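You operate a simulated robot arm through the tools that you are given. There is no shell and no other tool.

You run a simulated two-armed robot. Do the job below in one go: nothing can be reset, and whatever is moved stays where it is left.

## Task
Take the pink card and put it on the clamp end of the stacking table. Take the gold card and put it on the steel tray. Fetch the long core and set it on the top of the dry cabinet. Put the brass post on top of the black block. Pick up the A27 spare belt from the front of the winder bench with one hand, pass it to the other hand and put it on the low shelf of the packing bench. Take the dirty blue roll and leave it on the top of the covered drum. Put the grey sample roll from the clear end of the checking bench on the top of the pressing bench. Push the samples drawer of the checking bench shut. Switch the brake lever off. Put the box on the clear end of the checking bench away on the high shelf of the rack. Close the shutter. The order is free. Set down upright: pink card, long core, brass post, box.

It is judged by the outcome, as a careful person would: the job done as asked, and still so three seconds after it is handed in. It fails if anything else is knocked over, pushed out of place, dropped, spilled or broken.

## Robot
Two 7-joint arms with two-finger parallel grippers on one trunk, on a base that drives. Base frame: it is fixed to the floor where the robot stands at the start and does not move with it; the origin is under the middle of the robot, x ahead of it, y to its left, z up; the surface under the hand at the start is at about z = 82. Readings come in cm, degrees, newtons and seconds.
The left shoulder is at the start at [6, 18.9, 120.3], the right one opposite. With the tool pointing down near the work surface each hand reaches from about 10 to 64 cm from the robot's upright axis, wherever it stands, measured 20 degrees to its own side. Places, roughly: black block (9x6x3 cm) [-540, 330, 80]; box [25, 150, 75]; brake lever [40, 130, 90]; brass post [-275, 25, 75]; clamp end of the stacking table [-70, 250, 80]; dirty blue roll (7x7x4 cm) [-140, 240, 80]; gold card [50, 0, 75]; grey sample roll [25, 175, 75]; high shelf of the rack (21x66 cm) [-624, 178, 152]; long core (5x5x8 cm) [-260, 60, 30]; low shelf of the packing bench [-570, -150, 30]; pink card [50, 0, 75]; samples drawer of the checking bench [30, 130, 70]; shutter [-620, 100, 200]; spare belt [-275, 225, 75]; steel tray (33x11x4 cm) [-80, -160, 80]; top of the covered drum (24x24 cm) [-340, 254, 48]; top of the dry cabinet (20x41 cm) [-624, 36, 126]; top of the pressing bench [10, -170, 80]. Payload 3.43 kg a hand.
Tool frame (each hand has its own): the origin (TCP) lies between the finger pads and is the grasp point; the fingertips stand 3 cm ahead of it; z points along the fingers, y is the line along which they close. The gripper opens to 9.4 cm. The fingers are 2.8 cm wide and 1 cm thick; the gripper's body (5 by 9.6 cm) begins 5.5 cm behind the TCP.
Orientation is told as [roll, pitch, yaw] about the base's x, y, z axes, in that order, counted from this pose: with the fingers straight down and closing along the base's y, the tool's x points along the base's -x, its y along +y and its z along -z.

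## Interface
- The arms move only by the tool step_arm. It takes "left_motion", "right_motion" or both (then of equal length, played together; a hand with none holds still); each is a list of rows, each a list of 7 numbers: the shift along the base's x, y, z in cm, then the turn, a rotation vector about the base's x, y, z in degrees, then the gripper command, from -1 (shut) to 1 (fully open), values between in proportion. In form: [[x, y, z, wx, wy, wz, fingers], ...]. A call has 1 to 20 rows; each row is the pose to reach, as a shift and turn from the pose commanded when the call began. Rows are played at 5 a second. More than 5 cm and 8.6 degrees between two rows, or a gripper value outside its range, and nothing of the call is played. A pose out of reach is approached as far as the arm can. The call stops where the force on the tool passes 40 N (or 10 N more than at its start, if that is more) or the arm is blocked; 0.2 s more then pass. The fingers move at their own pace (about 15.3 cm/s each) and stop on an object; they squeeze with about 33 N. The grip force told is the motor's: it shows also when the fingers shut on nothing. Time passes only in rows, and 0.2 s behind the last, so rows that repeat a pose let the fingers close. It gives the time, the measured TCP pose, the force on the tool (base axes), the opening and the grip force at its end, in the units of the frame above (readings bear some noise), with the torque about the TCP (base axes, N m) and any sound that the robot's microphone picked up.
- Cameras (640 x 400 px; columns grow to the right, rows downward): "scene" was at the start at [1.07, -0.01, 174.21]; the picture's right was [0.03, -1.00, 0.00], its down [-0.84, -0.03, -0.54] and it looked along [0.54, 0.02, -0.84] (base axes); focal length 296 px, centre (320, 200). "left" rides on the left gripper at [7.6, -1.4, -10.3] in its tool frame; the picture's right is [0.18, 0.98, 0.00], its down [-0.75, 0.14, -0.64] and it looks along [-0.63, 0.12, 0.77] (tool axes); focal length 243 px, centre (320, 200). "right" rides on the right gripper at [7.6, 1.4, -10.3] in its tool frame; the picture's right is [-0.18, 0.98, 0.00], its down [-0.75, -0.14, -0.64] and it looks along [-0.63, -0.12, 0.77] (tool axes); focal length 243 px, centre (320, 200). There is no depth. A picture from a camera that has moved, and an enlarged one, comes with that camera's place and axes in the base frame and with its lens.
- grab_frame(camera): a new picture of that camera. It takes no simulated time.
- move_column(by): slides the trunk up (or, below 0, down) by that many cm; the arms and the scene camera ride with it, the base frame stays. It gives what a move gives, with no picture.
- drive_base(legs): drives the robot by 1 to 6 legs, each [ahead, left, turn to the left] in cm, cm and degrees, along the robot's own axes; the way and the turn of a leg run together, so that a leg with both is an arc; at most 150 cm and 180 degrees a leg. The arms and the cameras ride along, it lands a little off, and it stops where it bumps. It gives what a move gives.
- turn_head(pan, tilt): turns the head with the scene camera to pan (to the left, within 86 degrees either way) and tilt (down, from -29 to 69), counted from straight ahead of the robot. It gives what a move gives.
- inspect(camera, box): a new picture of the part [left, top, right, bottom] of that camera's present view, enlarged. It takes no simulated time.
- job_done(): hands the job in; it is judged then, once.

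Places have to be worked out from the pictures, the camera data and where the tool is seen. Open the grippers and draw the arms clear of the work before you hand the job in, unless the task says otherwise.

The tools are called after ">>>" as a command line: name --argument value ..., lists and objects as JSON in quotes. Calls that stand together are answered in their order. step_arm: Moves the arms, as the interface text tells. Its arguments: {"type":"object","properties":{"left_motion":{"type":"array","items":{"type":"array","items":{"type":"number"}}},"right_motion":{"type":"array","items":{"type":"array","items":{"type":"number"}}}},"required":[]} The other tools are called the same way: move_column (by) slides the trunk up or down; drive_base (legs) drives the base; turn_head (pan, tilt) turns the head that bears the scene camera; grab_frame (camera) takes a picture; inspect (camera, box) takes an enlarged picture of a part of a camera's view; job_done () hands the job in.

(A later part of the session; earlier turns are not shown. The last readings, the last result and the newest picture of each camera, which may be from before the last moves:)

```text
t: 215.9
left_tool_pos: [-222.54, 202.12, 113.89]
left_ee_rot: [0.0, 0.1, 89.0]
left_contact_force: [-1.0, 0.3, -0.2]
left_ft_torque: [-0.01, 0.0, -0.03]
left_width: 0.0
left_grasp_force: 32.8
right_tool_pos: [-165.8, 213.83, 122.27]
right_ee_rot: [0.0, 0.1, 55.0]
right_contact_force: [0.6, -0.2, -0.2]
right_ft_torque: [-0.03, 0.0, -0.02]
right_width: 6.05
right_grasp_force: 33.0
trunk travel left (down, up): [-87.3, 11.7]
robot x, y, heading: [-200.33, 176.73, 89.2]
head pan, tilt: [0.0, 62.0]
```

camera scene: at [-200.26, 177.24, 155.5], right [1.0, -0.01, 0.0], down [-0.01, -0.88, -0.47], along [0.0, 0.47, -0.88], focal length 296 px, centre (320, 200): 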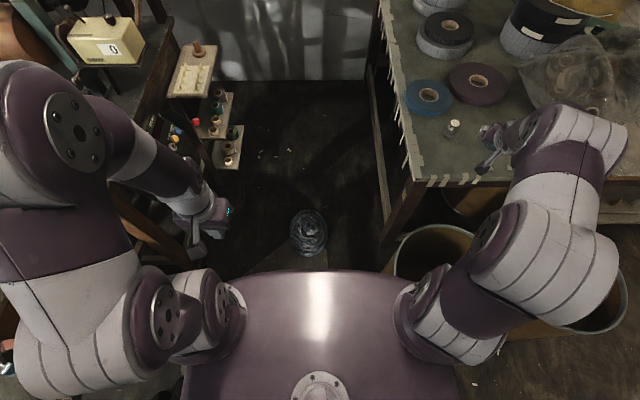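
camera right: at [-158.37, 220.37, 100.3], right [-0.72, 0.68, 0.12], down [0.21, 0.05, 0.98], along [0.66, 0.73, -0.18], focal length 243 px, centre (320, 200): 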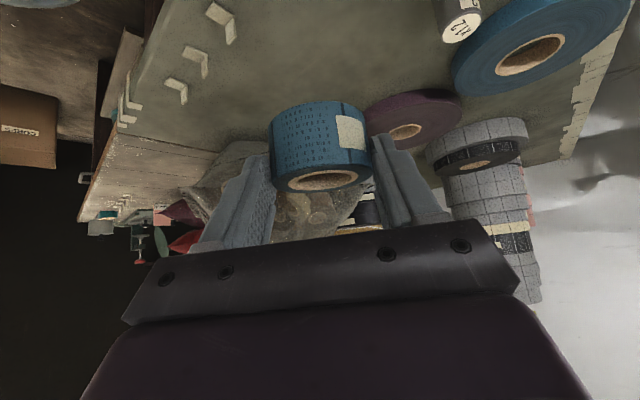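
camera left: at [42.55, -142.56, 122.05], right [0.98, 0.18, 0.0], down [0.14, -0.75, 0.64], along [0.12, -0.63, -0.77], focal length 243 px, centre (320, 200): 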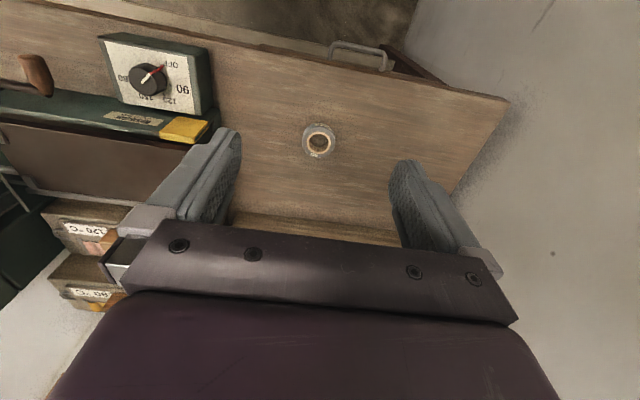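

Now I'll tuck the right hand with the roll back to the carry pose.

>>> step_arm --right_motion '[[-4, -1, -1, 0, 0, 8.4, -1], [-8, -2.5, -3, 0, 0, 16.8, -1], [-12, -4, -5, 0, 0, 25.2, -1], [-16, -5, -7, 0, 0, 33.5, -1]]'

>>> turn_head --pan 80 --tilt 35

>>> grab_frame --camera "scene"

```text
t: 216.9
left_tool_pos: [-222.67, 202.05, 113.7]
left_ee_rot: [-0.1, 0.1, 89.1]
left_contact_force: [-0.4, -0.5, -1.1]
left_ft_torque: [-0.03, -0.01, -0.01]
left_width: 0.0
left_grasp_force: 33.0
right_tool_pos: [-181.76, 208.63, 115.17]
right_ee_rot: [-0.1, 0.1, 88.6]
right_contact_force: [0.1, 0.1, 0.0]
right_ft_torque: [0.05, 0.01, 0.02]
right_width: 6.06
right_grasp_force: 33.1
trunk travel left (down, up): [-87.3, 11.7]
robot x, y, heading: [-200.25, 177.25, 89.6]
head pan, tilt: [0.0, 62.0]
```

```text
t: 218.4
left_tool_pos: [-222.5, 201.96, 113.89]
left_ee_rot: [-0.1, 0.2, 89.1]
left_contact_force: [0.3, -0.7, 0.0]
left_ft_torque: [0.04, -0.01, 0.02]
left_width: 0.0
left_grasp_force: 32.6
right_tool_pos: [-181.55, 208.69, 115.12]
right_ee_rot: [-0.1, 0.2, 88.4]
right_contact_force: [0.3, 0.4, -0.3]
right_ft_torque: [0.04, 0.0, -0.01]
right_width: 6.06
right_grasp_force: 33.1
trunk travel left (down, up): [-87.3, 11.7]
robot x, y, heading: [-200.42, 176.88, 89.2]
head pan, tilt: [80.0, 35.0]
```

```text
taken
camera scene: at [-209.0, 172.41, 177.15], right [0.18, 0.98, 0.0], down [0.56, -0.11, -0.82], along [-0.81, 0.15, -0.57], focal length 296 px, centre (320, 200)
```

scene: 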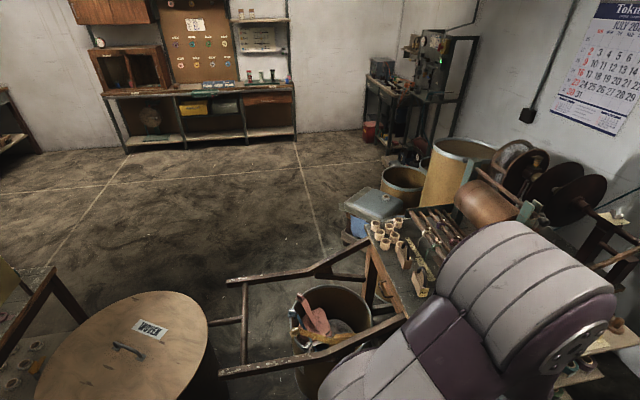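

I can now see beyond the winder bench: a grey-lidded tub and drums stand at its far end. I'll drive around the south of the small table to look from there, backing out first.

>>> drive_base --legs '[[-150, 0, 0.5], [-52, 0, 0]]'

>>> turn_head --pan 75 --tilt 25

>>> grab_frame --camera "scene"

```text
t: 228.6
left_tool_pos: [-225.49, -0.16, 113.75]
left_ee_rot: [0.0, 0.1, 88.2]
left_contact_force: [0.5, 0.0, 0.8]
left_ft_torque: [0.0, 0.0, 0.01]
left_width: 0.0
left_grasp_force: 33.6
right_tool_pos: [-184.4, 5.64, 115.15]
right_ee_rot: [0.0, 0.1, 87.5]
right_contact_force: [-0.2, 0.0, -0.7]
right_ft_torque: [0.02, 0.02, 0.02]
right_width: 6.05
right_grasp_force: 33.5
trunk travel left (down, up): [-87.3, 11.7]
robot x, y, heading: [-203.64, -25.56, 88.3]
head pan, tilt: [80.0, 35.0]
```

```text
t: 229.3
left_tool_pos: [-225.45, -0.19, 113.82]
left_ee_rot: [-0.1, 0.1, 88.1]
left_contact_force: [-0.6, 0.1, -0.7]
left_ft_torque: [-0.01, 0.03, 0.02]
left_width: 0.0
left_grasp_force: 32.3
right_tool_pos: [-184.35, 5.4, 115.22]
right_ee_rot: [0.0, 0.0, 87.6]
right_contact_force: [0.0, -0.6, 0.2]
right_ft_torque: [0.05, 0.01, 0.02]
right_width: 6.03
right_grasp_force: 32.8
trunk travel left (down, up): [-87.3, 11.7]
robot x, y, heading: [-203.75, -25.89, 88.4]
head pan, tilt: [75.0, 25.0]
```

```text
taken
camera scene: at [-212.63, -29.33, 178.72], right [0.28, 0.96, 0.0], down [0.41, -0.12, -0.91], along [-0.87, 0.26, -0.42], focal length 296 px, centre (320, 200)
```

scene: 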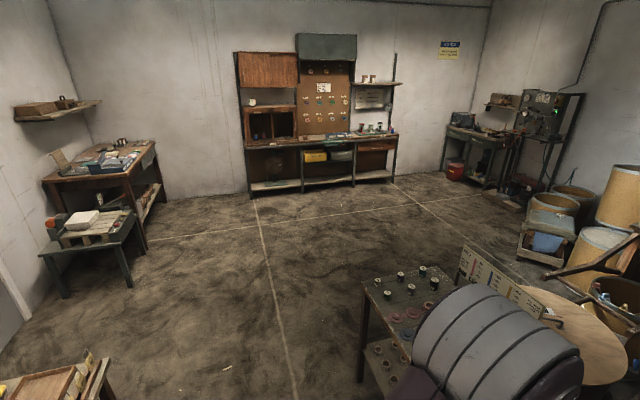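

This gives a good overview, and the tan drum near (-334, 235) is likely the covered drum. I'll straighten, go left past the small table, then north.

>>> drive_base --legs '[[0, 0, 1.6], [0, 150, 0], [0, 17, 0], [110, 0, 0]]'

>>> turn_head --pan -10 --tilt 35

>>> grab_frame --camera "scene"

```text
t: 243.4
left_tool_pos: [-401.78, 101.51, 113.78]
left_ee_rot: [0.0, 0.1, 93.1]
left_contact_force: [-0.5, -0.3, -0.2]
left_ft_torque: [0.0, 0.01, 0.04]
left_width: 0.01
left_grasp_force: 32.4
right_tool_pos: [-361.47, 110.99, 115.35]
right_ee_rot: [0.0, 0.1, 92.6]
right_contact_force: [-0.4, 0.3, -0.8]
right_ft_torque: [0.04, 0.01, 0.03]
right_width: 6.02
right_grasp_force: 32.7
trunk travel left (down, up): [-87.3, 11.7]
robot x, y, heading: [-378.39, 78.27, 93.6]
head pan, tilt: [75.0, 25.0]
```

```text
t: 244.9
left_tool_pos: [-401.78, 101.64, 113.77]
left_ee_rot: [0.0, 0.1, 93.1]
left_contact_force: [0.2, -0.9, -0.2]
left_ft_torque: [-0.02, 0.02, -0.05]
left_width: 0.0
left_grasp_force: 32.9
right_tool_pos: [-361.49, 110.87, 115.12]
right_ee_rot: [0.1, 0.1, 92.6]
right_contact_force: [0.1, 0.2, -0.8]
right_ft_torque: [0.02, 0.0, -0.01]
right_width: 6.04
right_grasp_force: 33.1
trunk travel left (down, up): [-87.3, 11.7]
robot x, y, heading: [-377.82, 77.84, 93.4]
head pan, tilt: [-10.0, 35.0]
```

```text
taken
camera scene: at [-376.52, 80.62, 177.15], right [0.99, -0.11, 0.0], down [-0.06, -0.57, -0.82], along [0.09, 0.81, -0.57], focal length 296 px, centre (320, 200)
```

scene: 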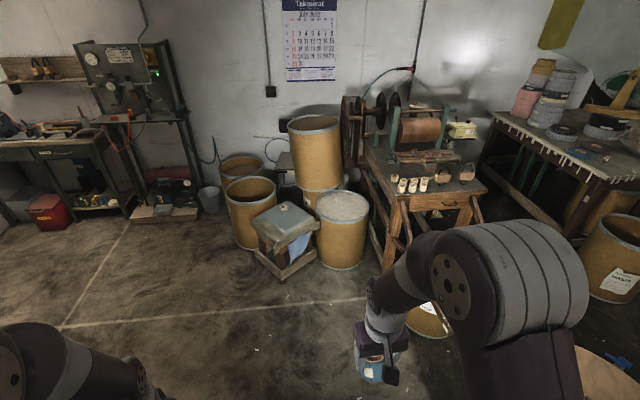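

The covered drum with the grey lid is at about (-341, 252), next to the winder bench. I'll square up, shift right a little and approach it, stopping short of the tub trays.

>>> drive_base --legs '[[0, 0, -3.5], [0, -13, 0], [95, 0, 0]]'

>>> turn_head --pan -10 --tilt 50

>>> grab_frame --camera "scene"

>>> grab_frame --camera "right"

```text
t: 251.3
left_tool_pos: [-387.2, 199.56, 113.81]
left_ee_rot: [0.0, 0.1, 89.6]
left_contact_force: [0.7, -0.3, -0.3]
left_ft_torque: [-0.03, 0.04, 0.0]
left_width: 0.01
left_grasp_force: 32.7
right_tool_pos: [-346.29, 206.54, 115.12]
right_ee_rot: [0.0, 0.0, 89.0]
right_contact_force: [0.2, 0.4, -0.4]
right_ft_torque: [-0.01, 0.02, -0.01]
right_width: 6.04
right_grasp_force: 32.9
trunk travel left (down, up): [-87.3, 11.7]
robot x, y, heading: [-364.74, 174.87, 90.3]
head pan, tilt: [-10.0, 35.0]
```

```text
t: 252.1
left_tool_pos: [-387.09, 199.75, 113.82]
left_ee_rot: [0.0, 0.1, 89.6]
left_contact_force: [-0.5, -0.3, 0.2]
left_ft_torque: [0.02, -0.01, -0.03]
left_width: 0.02
left_grasp_force: 32.7
right_tool_pos: [-346.15, 206.5, 115.2]
right_ee_rot: [0.0, 0.0, 89.1]
right_contact_force: [-0.9, 0.2, -0.3]
right_ft_torque: [-0.01, 0.01, 0.0]
right_width: 6.03
right_grasp_force: 33.5
trunk travel left (down, up): [-87.3, 11.7]
robot x, y, heading: [-364.65, 174.95, 90.0]
head pan, tilt: [-10.0, 50.0]
```

```text
taken
camera scene: at [-363.27, 176.24, 174.98], right [0.98, -0.17, 0.0], down [-0.13, -0.75, -0.64], along [0.11, 0.63, -0.77], focal length 296 px, centre (320, 200)
```

scene: 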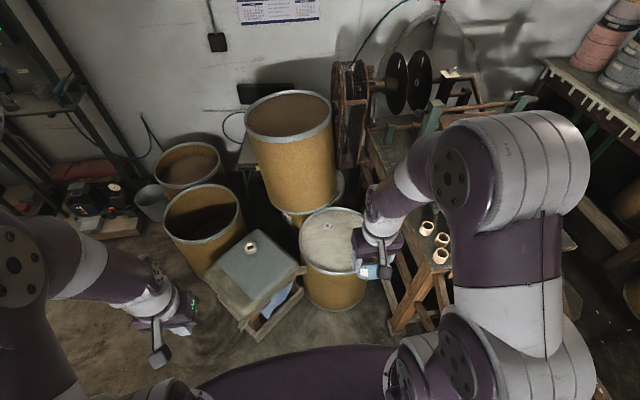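

```text
taken
camera right: at [-347.8, 199.09, 125.38], right [-0.98, 0.2, 0.0], down [0.15, 0.75, 0.64], along [0.13, 0.63, -0.77], focal length 243 px, centre (320, 200)
```

right: 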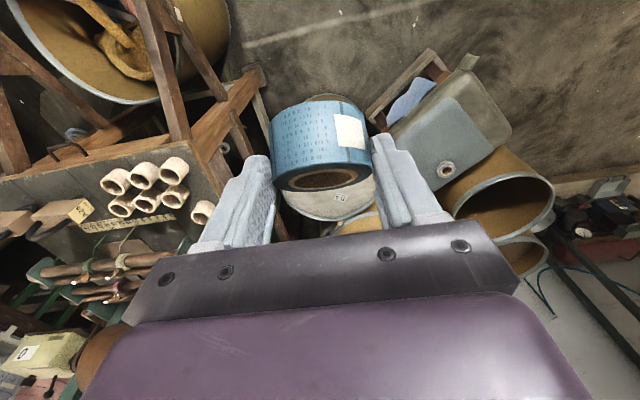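

The lid centre measures (-342, 254), with the winder bench to its right and the tub to its left. I'll raise the left hand for clearance, move 18 cm closer, then lower the trunk.

>>> step_arm --left_motion '[[0, 0, 4, 0, 0, 0, -1], [0, 0, 8, 0, 0, 0, -1], [0, 0, 12, 0, 0, 0, -1], [0, 0, 15, 0, 0, 0, -1]]'

>>> drive_base --legs '[[18, 0, 0]]'

>>> move_column --by -40

>>> grab_frame --camera "right"

>>> grab_frame --camera "scene"

```text
t: 253.1
left_tool_pos: [-387.27, 199.53, 128.66]
left_ee_rot: [0.0, 0.1, 89.6]
left_contact_force: [0.4, -0.4, -0.7]
left_ft_torque: [-0.02, 0.03, 0.02]
left_width: 0.0
left_grasp_force: 33.1
right_tool_pos: [-346.22, 206.54, 115.2]
right_ee_rot: [0.1, 0.2, 89.3]
right_contact_force: [-0.5, 0.5, -0.8]
right_ft_torque: [-0.01, 0.03, -0.02]
right_width: 6.03
right_grasp_force: 33.2
trunk travel left (down, up): [-87.3, 11.7]
robot x, y, heading: [-365.21, 174.69, 90.1]
head pan, tilt: [-10.0, 50.0]
```

```text
t: 254.6
left_tool_pos: [-387.32, 217.63, 128.7]
left_ee_rot: [0.1, -0.2, 89.8]
left_contact_force: [-0.5, -0.9, -0.2]
left_ft_torque: [0.01, 0.0, 0.01]
left_width: 0.01
left_grasp_force: 32.5
right_tool_pos: [-346.29, 224.62, 115.15]
right_ee_rot: [0.0, -0.2, 89.2]
right_contact_force: [0.6, 0.1, -0.8]
right_ft_torque: [0.0, -0.01, 0.0]
right_width: 6.05
right_grasp_force: 32.9
trunk travel left (down, up): [-87.3, 11.7]
robot x, y, heading: [-364.83, 193.18, 89.9]
head pan, tilt: [-10.0, 50.0]
```

```text
t: 258.4
left_tool_pos: [-387.43, 217.87, 88.72]
left_ee_rot: [0.1, -0.1, 89.6]
left_contact_force: [-0.4, -0.3, 0.6]
left_ft_torque: [0.01, -0.04, 0.0]
left_width: 0.01
left_grasp_force: 32.9
right_tool_pos: [-346.2, 224.81, 75.27]
right_ee_rot: [0.0, 0.0, 89.2]
right_contact_force: [-0.7, -0.1, -1.3]
right_ft_torque: [-0.01, -0.02, 0.0]
right_width: 6.05
right_grasp_force: 33.7
trunk travel left (down, up): [-47.3, 51.7]
robot x, y, heading: [-364.82, 193.16, 89.8]
head pan, tilt: [-10.0, 50.0]
```

```text
taken
camera right: at [-347.87, 217.31, 85.39], right [-0.98, 0.2, 0.0], down [0.15, 0.75, 0.64], along [0.13, 0.63, -0.77], focal length 243 px, centre (320, 200)
```

right: 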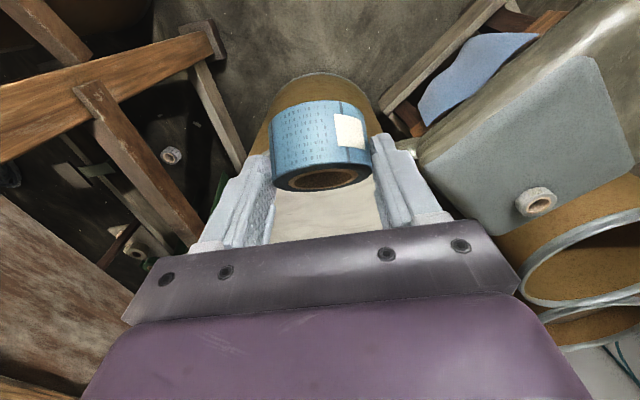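

```text
taken
camera scene: at [-363.3, 194.42, 134.98], right [0.99, -0.17, 0.0], down [-0.13, -0.75, -0.64], along [0.11, 0.63, -0.77], focal length 296 px, centre (320, 200)
```

scene: 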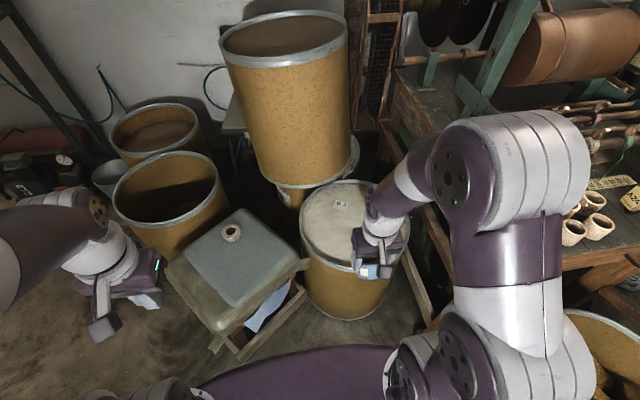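

The hand hangs in front of the drum with clear space around it. I'll extend over the lid and tilt the hand 40° so the roll hangs level, as it was picked.

>>> step_arm --right_motion '[[1, 4, 0, 0, 0, 0, -1], [2, 8, 0, 0, 0, 0, -1], [3, 12, 0, 0, 0, 0, -1], [3.5, 15, -0.5, 8, 0, 0, -1], [4, 17, -1.5, 16, 0, 0, -1], [4.5, 19, -2.5, 24, 0, 0, -1], [5, 21, -4, 32, 0, 0, -1], [5.5, 23, -6, 40, 0, 0, -1]]'

>>> grab_frame --camera "right"

>>> grab_frame --camera "scene"

```text
t: 260.2
left_tool_pos: [-387.29, 217.84, 88.74]
left_ee_rot: [0.0, 0.0, 89.7]
left_contact_force: [0.4, -0.2, 0.1]
left_ft_torque: [-0.01, 0.03, -0.03]
left_width: 0.02
left_grasp_force: 33.0
right_tool_pos: [-340.69, 247.97, 69.15]
right_ee_rot: [0.6, -40.1, 88.9]
right_contact_force: [0.3, 0.4, -1.3]
right_ft_torque: [0.0, 0.03, 0.02]
right_width: 6.05
right_grasp_force: 32.9
trunk travel left (down, up): [-47.3, 51.7]
robot x, y, heading: [-364.81, 193.23, 90.1]
head pan, tilt: [-10.0, 50.0]
```

```text
taken
camera right: at [-342.32, 235.55, 72.02], right [-0.98, 0.15, 0.13], down [0.15, 0.16, 0.97], along [0.13, 0.97, -0.18], focal length 243 px, centre (320, 200)
```

right: 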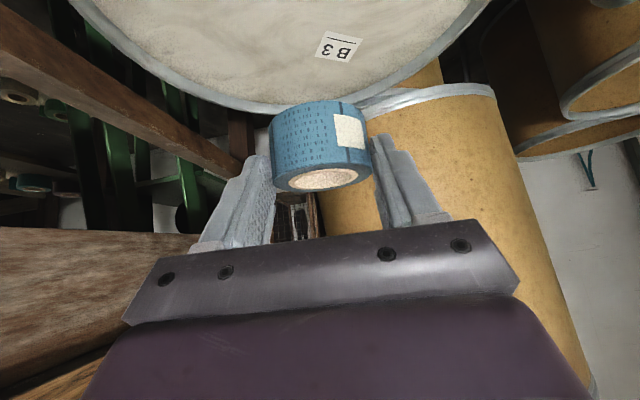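

```text
taken
camera scene: at [-363.27, 194.48, 134.98], right [0.99, -0.17, 0.0], down [-0.13, -0.76, -0.64], along [0.11, 0.63, -0.77], focal length 296 px, centre (320, 200)
```

scene: 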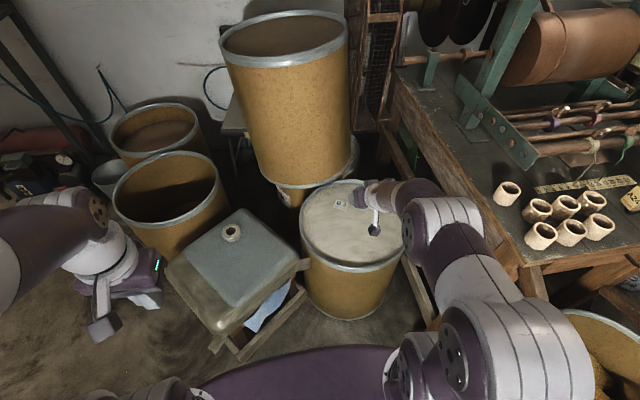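

The roll is level above the lid and the arm is clear of the bench. I'll shift toward the lid's middle and lower to just above it.

>>> step_arm --right_motion '[[-0.7, 1, -2.5, 0, 0, 0, -1], [-1.5, 2, -5, 0, 0, 0, -1], [-1.5, 2, -7.5, 0, 0, 0, -1], [-1.5, 2, -10, 0, 0, 0, -1], [-1.5, 2, -12.5, 0, 0, 0, -1], [-1.5, 2, -14, 0, 0, 0, -1]]'

>>> grab_frame --camera "right"

>>> grab_frame --camera "scene"

```text
t: 261.6
left_tool_pos: [-387.34, 217.92, 88.59]
left_ee_rot: [0.1, -0.1, 89.7]
left_contact_force: [0.2, 0.7, -0.2]
left_ft_torque: [-0.03, 0.0, 0.02]
left_width: 0.0
left_grasp_force: 32.8
right_tool_pos: [-342.13, 249.91, 54.94]
right_ee_rot: [0.7, -39.8, 88.9]
right_contact_force: [0.6, -0.8, -0.5]
right_ft_torque: [0.0, 0.0, -0.03]
right_width: 6.03
right_grasp_force: 33.3
trunk travel left (down, up): [-47.3, 51.7]
robot x, y, heading: [-364.59, 193.31, 90.4]
head pan, tilt: [-10.0, 50.0]
```

```text
taken
camera right: at [-343.71, 237.44, 57.86], right [-0.98, 0.15, 0.13], down [0.15, 0.16, 0.97], along [0.13, 0.97, -0.18], focal length 243 px, centre (320, 200)
```

right: 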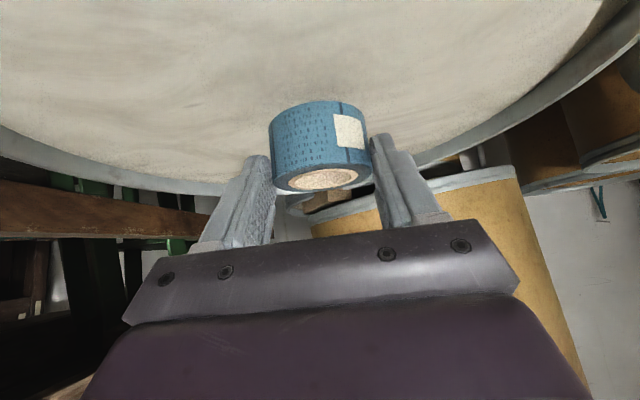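

```text
taken
camera scene: at [-363.3, 194.45, 134.98], right [0.99, -0.17, 0.0], down [-0.13, -0.75, -0.64], along [0.11, 0.63, -0.77], focal length 296 px, centre (320, 200)
```

scene: 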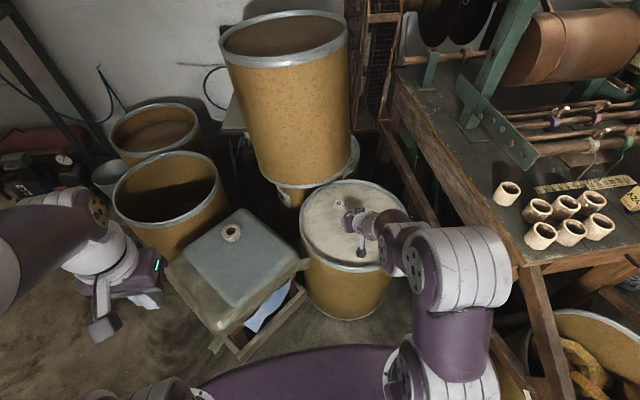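

Close now. I'll lower in small steps until it touches.

>>> step_arm --right_motion '[[0, 0, -0.4, 0, 0, 0, -1], [0, 0, -0.8, 0, 0, 0, -1], [0, 0, -1.2, 0, 0, 0, -1], [0, 0, -1.6, 0, 0, 0, -1]]'

```text
t: 262.6
left_tool_pos: [-387.36, 217.83, 88.69]
left_ee_rot: [0.0, -0.2, 89.7]
left_contact_force: [0.7, -0.4, 0.1]
left_ft_torque: [0.01, 0.0, 0.01]
left_width: 0.0
left_grasp_force: 32.9
right_tool_pos: [-342.27, 249.93, 53.39]
right_ee_rot: [0.7, -39.9, 88.9]
right_contact_force: [-0.7, -0.5, -0.7]
right_ft_torque: [0.03, 0.01, 0.01]
right_width: 6.0
right_grasp_force: 33.3
trunk travel left (down, up): [-47.3, 51.7]
robot x, y, heading: [-364.85, 193.58, 90.0]
head pan, tilt: [-10.0, 50.0]
```

>>> step_arm --right_motion '[[0, 0, -0.3, 0, 0, 0, -1], [0, 0, -0.6, 0, 0, 0, -1], [0, 0, -0.9, 0, 0, 0, -1], [0, 0, -1.2, 0, 0, 0, -1]]'

```text
t: 263.6
left_tool_pos: [-387.34, 217.76, 88.7]
left_ee_rot: [0.0, -0.1, 89.7]
left_contact_force: [-1.1, 0.2, -0.3]
left_ft_torque: [0.03, -0.01, 0.0]
left_width: 0.0
left_grasp_force: 33.0
right_tool_pos: [-342.27, 249.89, 52.43]
right_ee_rot: [0.7, -40.1, 88.9]
right_contact_force: [-0.1, -1.5, 4.2]
right_ft_torque: [0.02, -0.12, -0.01]
right_width: 6.05
right_grasp_force: 33.2
trunk travel left (down, up): [-47.3, 51.7]
robot x, y, heading: [-364.67, 192.95, 90.0]
head pan, tilt: [-10.0, 50.0]
```

It has just touched at 4 N. I'll press slightly, open, and back out along the tool axis.

>>> step_arm --right_motion '[[0, 0, -0.1, 0, 0, 0, -1], [0, 0, -0.1, 0, 0, 0, 0.2], [0, 0, -0.1, 0, 0, 0, 1], [0, 0, 0.2, 0, 0, 0, 1], [0, -1.3, 1.7, 0, 0, 0, 1], [0, -3.2, 4, 0, 0, 0, 1], [0, -5.2, 7, 0, 0, 0, 1], [0, -7, 11, 0, 0, 0, 1]]'

>>> grab_frame --camera "right"

>>> inspect --camera "scene" --box '[280, 160, 440, 260]'

```text
t: 265.4
left_tool_pos: [-387.36, 217.72, 88.67]
left_ee_rot: [0.1, -0.2, 89.8]
left_contact_force: [-0.2, 0.4, -0.2]
left_ft_torque: [0.01, -0.05, -0.03]
left_width: 0.0
left_grasp_force: 33.0
right_tool_pos: [-342.49, 242.77, 63.31]
right_ee_rot: [0.6, -40.0, 89.0]
right_contact_force: [-0.8, 0.5, 1.0]
right_ft_torque: [0.03, -0.03, 0.01]
right_width: 9.42
right_grasp_force: 0.2
trunk travel left (down, up): [-47.3, 51.7]
robot x, y, heading: [-364.61, 193.06, 90.3]
head pan, tilt: [-10.0, 50.0]
```

```text
taken
camera right: at [-344.03, 230.33, 66.22], right [-0.98, 0.15, 0.13], down [0.15, 0.16, 0.97], along [0.13, 0.97, -0.18], focal length 243 px, centre (320, 200)
```

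right: 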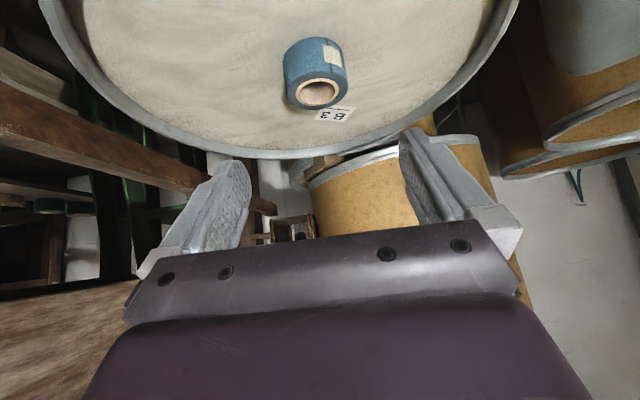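

```text
4.00 times, centred on (360, 210) of scene
camera zoom: at [-363.33, 194.33, 134.97], right [0.99, -0.17, 0.0], down [-0.13, -0.75, -0.64], along [0.11, 0.63, -0.77], focal length 1182 px, centre (160, 160)
```

zoom: 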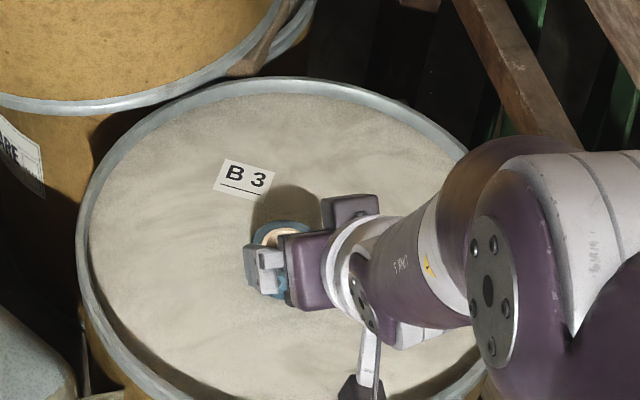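

The dirty blue roll sits level on the covered drum. I'll un-tilt and draw the hand back, then raise the trunk.

>>> step_arm --right_motion '[[0, -3, 3, -8, 0, 0, 1], [-0.5, -6, 6, -16, 0, 0, 1], [-1, -9, 9, -24, 0, 0, 1], [-2, -12, 11, -32, 0, 0, 1], [-3, -15, 12, -40, 0, 0, 1], [-3.5, -18, 12.5, -40, 0, 0, 1]]'

>>> move_column --by 40

>>> turn_head --pan -60 --tilt 45

>>> grab_frame --camera "scene"

```text
t: 266.8
left_tool_pos: [-387.34, 217.78, 88.64]
left_ee_rot: [-0.1, 0.0, 89.7]
left_contact_force: [0.3, 0.2, 0.3]
left_ft_torque: [0.01, 0.03, 0.03]
left_width: 0.02
left_grasp_force: 33.0
right_tool_pos: [-345.76, 224.72, 75.86]
right_ee_rot: [-0.2, 0.0, 89.0]
right_contact_force: [0.7, -0.6, 0.1]
right_ft_torque: [0.0, 0.0, 0.02]
right_width: 9.4
right_grasp_force: 0.1
right hand out of reach, approached as far as the arm can: row 3, 4
trunk travel left (down, up): [-47.3, 51.7]
robot x, y, heading: [-364.94, 193.21, 90.3]
head pan, tilt: [-10.0, 50.0]
```

```text
t: 270.7
left_tool_pos: [-387.32, 217.9, 128.61]
left_ee_rot: [-0.1, -0.1, 89.7]
left_contact_force: [-0.2, -0.2, -0.5]
left_ft_torque: [0.0, 0.01, -0.02]
left_width: 0.02
left_grasp_force: 33.4
right_tool_pos: [-345.66, 224.9, 115.87]
right_ee_rot: [0.1, 0.1, 89.2]
right_contact_force: [0.0, -1.0, 0.9]
right_ft_torque: [0.0, 0.03, -0.04]
right_width: 9.39
right_grasp_force: 0.0
trunk travel left (down, up): [-87.3, 11.7]
robot x, y, heading: [-364.98, 192.74, 89.9]
head pan, tilt: [-10.0, 50.0]
```

```text
t: 271.9
left_tool_pos: [-387.32, 217.91, 128.75]
left_ee_rot: [0.1, -0.2, 89.8]
left_contact_force: [0.1, 0.4, 0.1]
left_ft_torque: [0.01, -0.02, -0.01]
left_width: 0.01
left_grasp_force: 33.2
right_tool_pos: [-345.69, 224.88, 115.71]
right_ee_rot: [-0.1, 0.1, 89.2]
right_contact_force: [0.2, -0.6, 0.0]
right_ft_torque: [0.0, 0.01, -0.01]
right_width: 9.38
right_grasp_force: 0.2
trunk travel left (down, up): [-87.3, 11.7]
robot x, y, heading: [-364.65, 192.97, 90.1]
head pan, tilt: [-60.0, 45.0]
```

```text
taken
camera scene: at [-357.6, 190.93, 175.67], right [0.5, -0.86, 0.0], down [-0.61, -0.36, -0.71], along [0.61, 0.36, -0.71], focal length 296 px, centre (320, 200)
```

scene: 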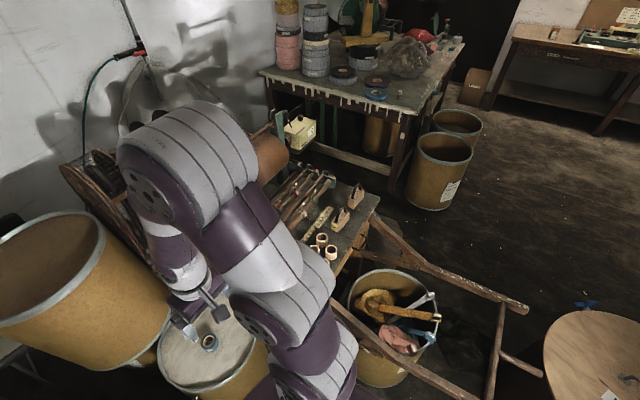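

The winder bench's front edge is in view, with cores and tagged items. I'll zoom in to find the A27 belt.

>>> inspect --camera "scene" --box '[280, 160, 400, 280]'

>>> inspect --camera "scene" --box '[325, 175, 373, 235]'

```text
3.33 times, centred on (340, 220) of scene
camera zoom: at [-357.6, 190.93, 175.67], right [0.5, -0.86, 0.0], down [-0.61, -0.36, -0.71], along [0.61, 0.36, -0.71], focal length 985 px, centre (253, 133)
```

zoom: 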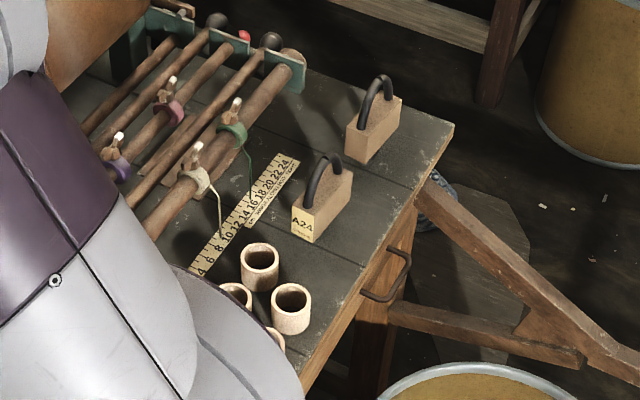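

```text
6.67 times, centred on (349, 205) of scene
camera zoom: at [-357.6, 190.93, 175.67], right [0.5, -0.86, 0.0], down [-0.61, -0.36, -0.71], along [0.61, 0.36, -0.71], focal length 1970 px, centre (127, 167)
```

zoom: 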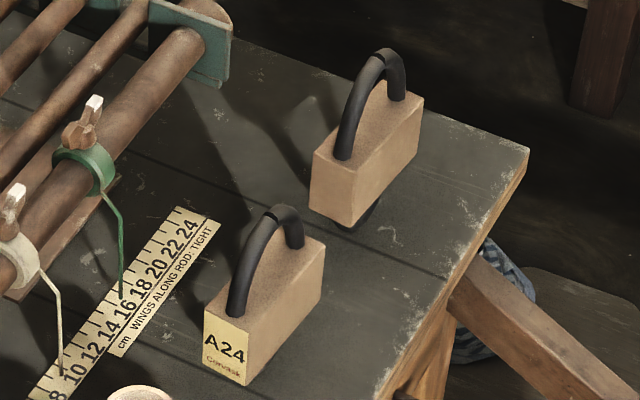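

Two tagged belts stand at the front right of the winder bench. The nearer reads A24, so the other should be A27, which I'll confirm later from its own side. Since I'm west of the small table now, I'll first fetch the brass post and long core there.

>>> drive_base --legs '[[-140, 0, 0], [0, 0, -90]]'

>>> turn_head --pan 0 --tilt 40

>>> grab_frame --camera "scene"

```text
t: 282.4
left_tool_pos: [-339.24, 80.82, 128.74]
left_ee_rot: [-0.1, 0.0, 0.3]
left_contact_force: [0.8, 0.3, -0.5]
left_ft_torque: [0.01, -0.02, -0.04]
left_width: 0.01
left_grasp_force: 33.0
right_tool_pos: [-331.87, 39.35, 115.8]
right_ee_rot: [0.0, 0.1, -0.4]
right_contact_force: [-0.8, -0.4, -0.4]
right_ft_torque: [0.0, -0.02, 0.02]
right_width: 9.39
right_grasp_force: 0.0
trunk travel left (down, up): [-87.3, 11.7]
robot x, y, heading: [-364.19, 58.07, 0.6]
head pan, tilt: [-60.0, 45.0]
```

```text
t: 283.7
left_tool_pos: [-339.15, 80.93, 128.75]
left_ee_rot: [0.0, -0.1, 0.2]
left_contact_force: [-1.0, -0.6, 0.3]
left_ft_torque: [0.0, -0.03, 0.04]
left_width: 0.0
left_grasp_force: 32.7
right_tool_pos: [-331.89, 39.38, 115.88]
right_ee_rot: [0.0, 0.0, -0.3]
right_contact_force: [0.8, -0.6, -0.3]
right_ft_torque: [0.01, 0.0, 0.01]
right_width: 9.41
right_grasp_force: 0.1
trunk travel left (down, up): [-87.3, 11.7]
robot x, y, heading: [-363.68, 57.88, 0.7]
head pan, tilt: [0.0, 40.0]
```

```text
taken
camera scene: at [-361.23, 57.87, 176.39], right [0.01, -1.0, 0.0], down [-0.64, -0.01, -0.77], along [0.77, 0.01, -0.64], focal length 296 px, centre (320, 200)
```

scene: 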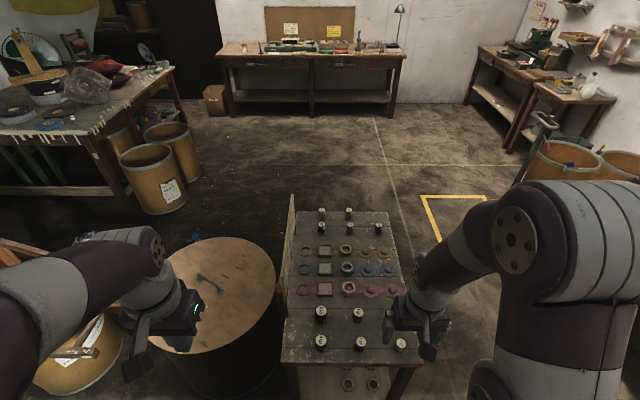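

>>> inspect --camera "scene" --box '[275, 190, 435, 290]'

>>> inspect --camera "scene" --box '[275, 280, 435, 400]'

```text
4.00 times, centred on (355, 240) of scene
camera zoom: at [-361.23, 57.87, 176.39], right [0.01, -1.0, 0.0], down [-0.64, -0.01, -0.77], along [0.77, 0.01, -0.64], focal length 1182 px, centre (180, 40)
```

zoom: 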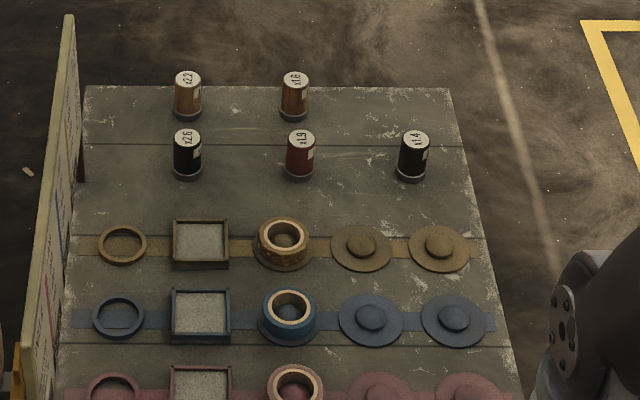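

```text
3.33 times, centred on (355, 340) of scene
camera zoom: at [-361.23, 57.87, 176.39], right [0.01, -1.0, 0.0], down [-0.64, -0.01, -0.77], along [0.77, 0.01, -0.64], focal length 985 px, centre (203, -267)
```

zoom: 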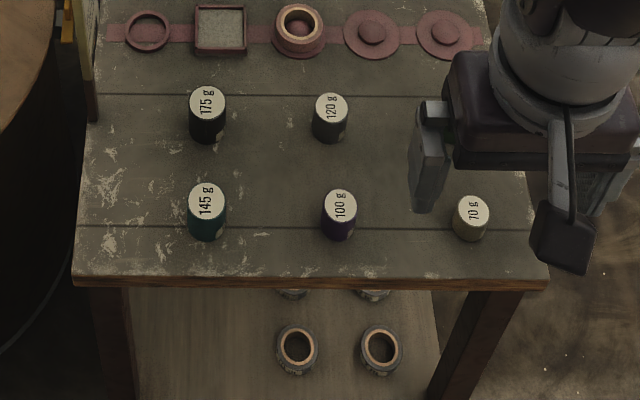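

Two groups of small posts stand on the table. I'll zoom in on each to find which one is brass.

>>> inspect --camera "scene" --box '[310, 202, 390, 242]'

>>> inspect --camera "scene" --box '[320, 300, 430, 365]'

>>> grab_frame --camera "right"

```text
8.00 times, centred on (350, 222) of scene
camera zoom: at [-361.23, 57.87, 176.39], right [0.01, -1.0, 0.0], down [-0.64, -0.01, -0.77], along [0.77, 0.01, -0.64], focal length 2364 px, centre (80, 24)
```

zoom: 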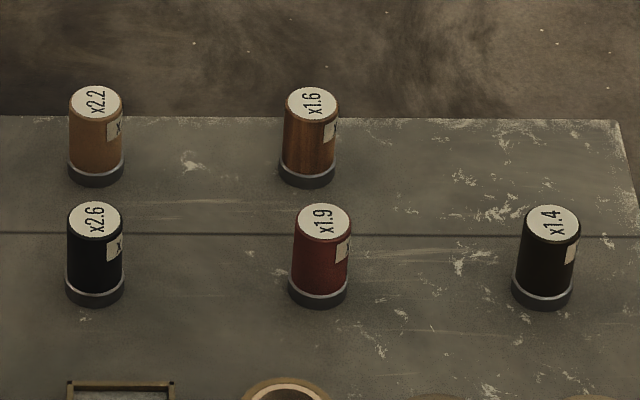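

```text
5.82 times, centred on (375, 332) of scene
camera zoom: at [-361.23, 57.87, 176.39], right [0.01, -1.0, 0.0], down [-0.64, -0.01, -0.77], along [0.77, 0.01, -0.64], focal length 1719 px, centre (0, -571)
```

zoom: 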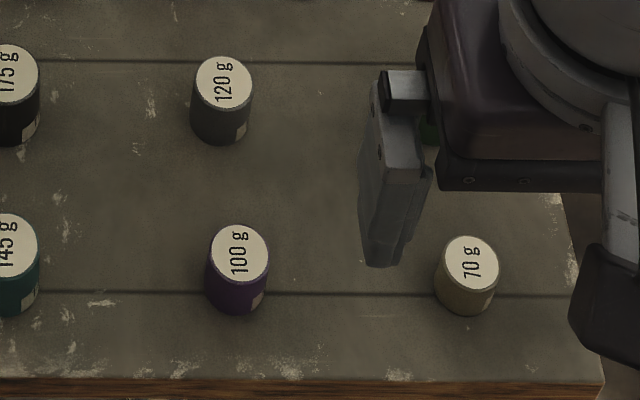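

```text
taken
camera right: at [-339.53, 40.82, 126.05], right [0.19, 0.98, 0.0], down [0.75, -0.15, 0.64], along [0.63, -0.12, -0.77], focal length 243 px, centre (320, 200)
```

right: 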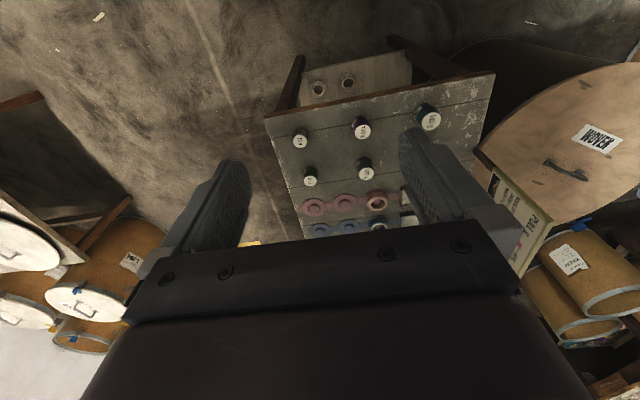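

No post is plainly brass yet, but the board beside the table may be a key. I'll inspect it with the right camera and move the right hand aside to see what it hides.

>>> inspect --camera "right" --box '[460, 150, 560, 280]'

>>> inspect --camera "right" --box '[280, 90, 460, 240]'

```text
3.08 times, centred on (510, 215) of right
camera zoom: at [-339.53, 40.82, 126.05], right [0.19, 0.98, 0.0], down [0.75, -0.15, 0.64], along [0.63, -0.12, -0.77], focal length 746 px, centre (-265, 154)
```

zoom: 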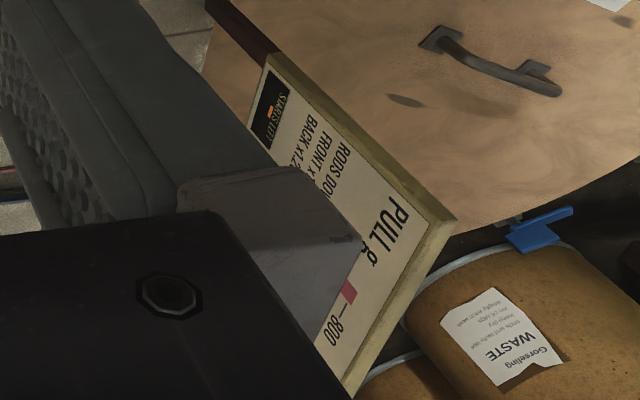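

```text
2.67 times, centred on (370, 165) of right
camera zoom: at [-339.53, 40.82, 126.05], right [0.19, 0.98, 0.0], down [0.75, -0.15, 0.64], along [0.63, -0.12, -0.77], focal length 647 px, centre (187, 293)
```

zoom: 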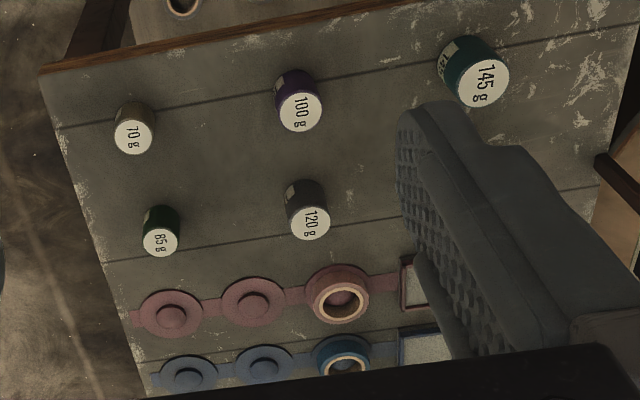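

The board is a weight chart, and the rounding of the given places fits only the post marked x1.4 or a small disc beside it. The east side of the table is closer to those and to the low shelf with the long core, so I'll drive around there.

>>> drive_base --legs '[[0, -85, -0.6], [150, 0, 0], [14, 0, 0], [0, 72, 0], [0, 0, 180]]'

>>> turn_head --pan 0 --tilt 45

>>> grab_frame --camera "scene"

```text
t: 307.0
left_tool_pos: [-226.2, 22.21, 128.7]
left_ee_rot: [0.1, -0.1, 178.4]
left_contact_force: [0.3, 0.4, 0.1]
left_ft_torque: [0.0, -0.01, 0.01]
left_width: 0.0
left_grasp_force: 33.2
right_tool_pos: [-232.43, 63.96, 115.84]
right_ee_rot: [0.0, 0.1, 177.9]
right_contact_force: [0.4, 0.2, 0.1]
right_ft_torque: [0.01, -0.01, -0.02]
right_width: 9.39
right_grasp_force: 0.0
trunk travel left (down, up): [-87.3, 11.7]
robot x, y, heading: [-200.96, 44.11, 179.1]
head pan, tilt: [0.0, 40.0]
```

```text
t: 307.7
left_tool_pos: [-226.36, 22.09, 128.7]
left_ee_rot: [0.0, -0.1, 178.4]
left_contact_force: [-0.3, -0.2, -0.4]
left_ft_torque: [-0.02, -0.04, 0.0]
left_width: 0.0
left_grasp_force: 33.4
right_tool_pos: [-232.55, 63.86, 115.91]
right_ee_rot: [0.0, 0.0, 177.8]
right_contact_force: [0.4, 0.6, 0.4]
right_ft_torque: [0.03, -0.01, 0.01]
right_width: 9.45
right_grasp_force: 0.1
trunk travel left (down, up): [-87.3, 11.7]
robot x, y, heading: [-200.94, 43.89, 179.0]
head pan, tilt: [0.0, 45.0]
```

```text
taken
camera scene: at [-203.19, 43.96, 175.67], right [0.02, 1.0, 0.0], down [0.71, -0.01, -0.71], along [-0.71, 0.01, -0.71], focal length 296 px, centre (320, 200)
```

scene: 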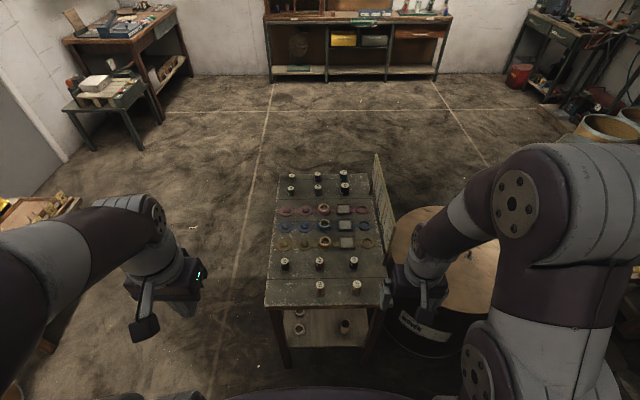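

>>> inspect --camera "scene" --box '[255, 225, 395, 365]'

>>> inspect --camera "scene" --box '[265, 248, 365, 310]'

>>> inspect --camera "scene" --box '[270, 300, 390, 360]'

```text
2.86 times, centred on (325, 295) of scene
camera zoom: at [-203.19, 43.96, 175.67], right [0.02, 1.0, 0.0], down [0.71, -0.01, -0.71], along [-0.71, 0.01, -0.71], focal length 844 px, centre (306, -71)
```

zoom: 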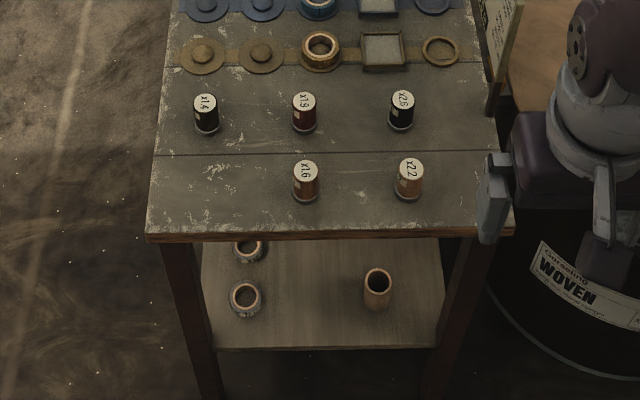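

```text
6.40 times, centred on (315, 279) of scene
camera zoom: at [-203.19, 43.96, 175.67], right [0.02, 1.0, 0.0], down [0.71, -0.01, -0.71], along [-0.71, 0.01, -0.71], focal length 1891 px, centre (352, -306)
```

zoom: 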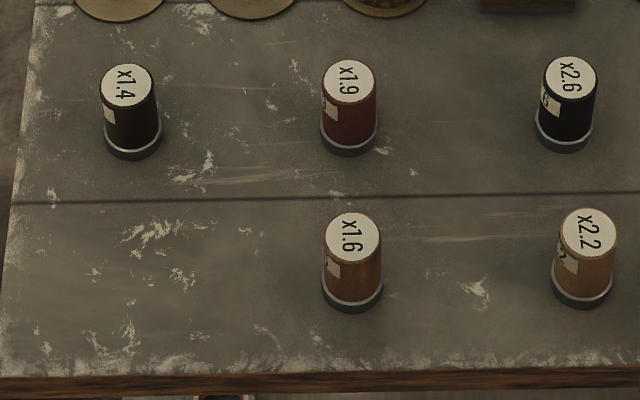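

```text
5.33 times, centred on (330, 330) of scene
camera zoom: at [-203.19, 43.96, 175.67], right [0.02, 1.0, 0.0], down [0.71, -0.01, -0.71], along [-0.71, 0.01, -0.71], focal length 1576 px, centre (267, -493)
```

zoom: 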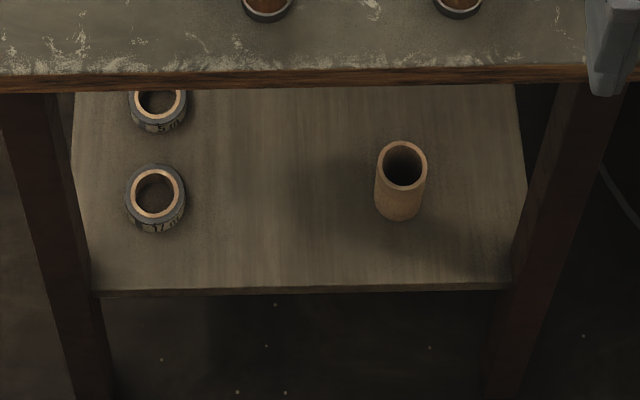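

The long core stands on the low shelf at about (-260, 57). For the brass post I need the chart's text, so I'll slide south and look at the board's face.

>>> drive_base --legs '[[0, 75, 0]]'

>>> turn_head --pan -50 --tilt 30

>>> grab_frame --camera "scene"

```text
t: 311.8
left_tool_pos: [-226.68, -54.06, 128.61]
left_ee_rot: [0.1, -0.1, 179.7]
left_contact_force: [0.2, 0.0, 0.0]
left_ft_torque: [0.02, -0.02, 0.0]
left_width: 0.01
left_grasp_force: 32.8
right_tool_pos: [-233.6, -12.53, 115.84]
right_ee_rot: [0.0, 0.1, 179.1]
right_contact_force: [0.5, -0.1, 0.0]
right_ft_torque: [0.01, 0.04, 0.0]
right_width: 9.4
right_grasp_force: 0.1
trunk travel left (down, up): [-87.3, 11.7]
robot x, y, heading: [-201.72, -31.42, -180.0]
head pan, tilt: [0.0, 45.0]
```

```text
t: 313.0
left_tool_pos: [-226.58, -54.09, 128.66]
left_ee_rot: [0.1, -0.2, 179.6]
left_contact_force: [0.6, -0.3, 0.4]
left_ft_torque: [0.01, 0.01, 0.02]
left_width: 0.0
left_grasp_force: 32.7
right_tool_pos: [-233.66, -12.5, 115.84]
right_ee_rot: [0.0, 0.1, 179.2]
right_contact_force: [0.6, -0.5, 0.2]
right_ft_torque: [-0.02, -0.01, -0.02]
right_width: 9.4
right_grasp_force: 0.1
trunk travel left (down, up): [-87.3, 11.7]
robot x, y, heading: [-202.05, -31.32, -179.7]
head pan, tilt: [-50.0, 30.0]
```

```text
taken
camera scene: at [-201.58, -24.88, 177.93], right [0.76, 0.64, 0.0], down [0.32, -0.38, -0.87], along [-0.56, 0.66, -0.5], focal length 296 px, centre (320, 200)
```

scene: 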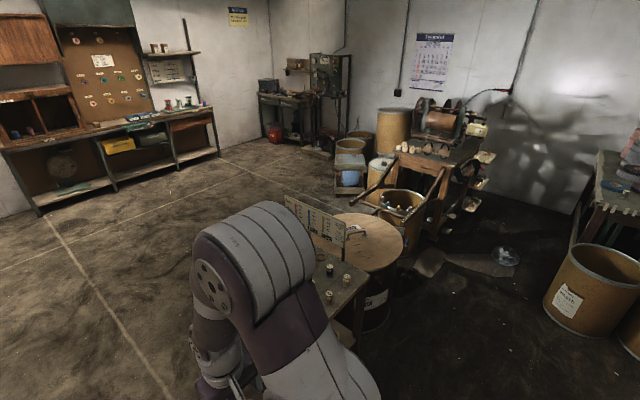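

>>> inspect --camera "scene" --box '[275, 185, 375, 260]'

>>> inspect --camera "scene" --box '[275, 190, 325, 220]'

```text
5.33 times, centred on (325, 222) of scene
camera zoom: at [-201.58, -24.88, 177.93], right [0.76, 0.64, 0.0], down [0.32, -0.38, -0.87], along [-0.56, 0.66, -0.5], focal length 1576 px, centre (293, 80)
```

zoom: 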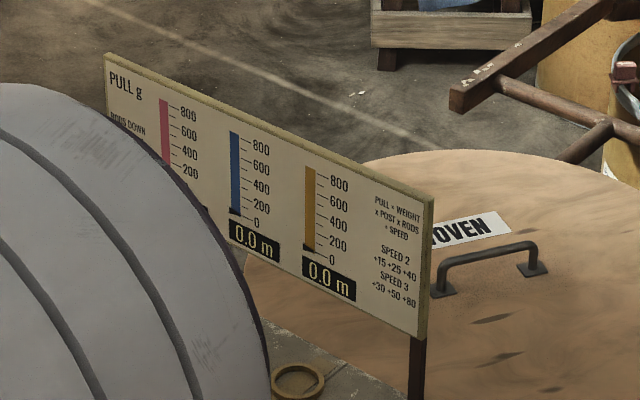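

```text
12.80 times, centred on (300, 205) of scene
camera zoom: at [-201.58, -24.88, 177.93], right [0.76, 0.64, 0.0], down [0.32, -0.38, -0.87], along [-0.56, 0.66, -0.5], focal length 3782 px, centre (576, 136)
```

zoom: 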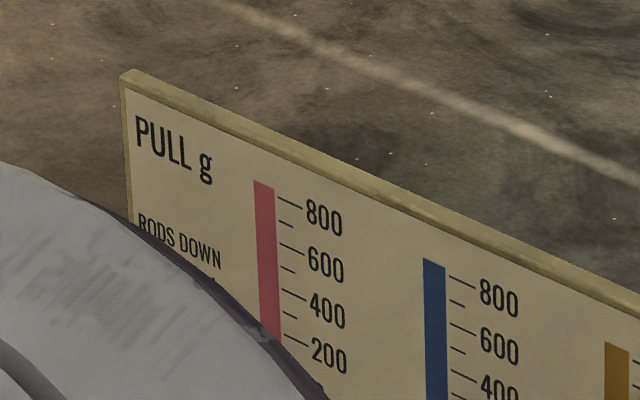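

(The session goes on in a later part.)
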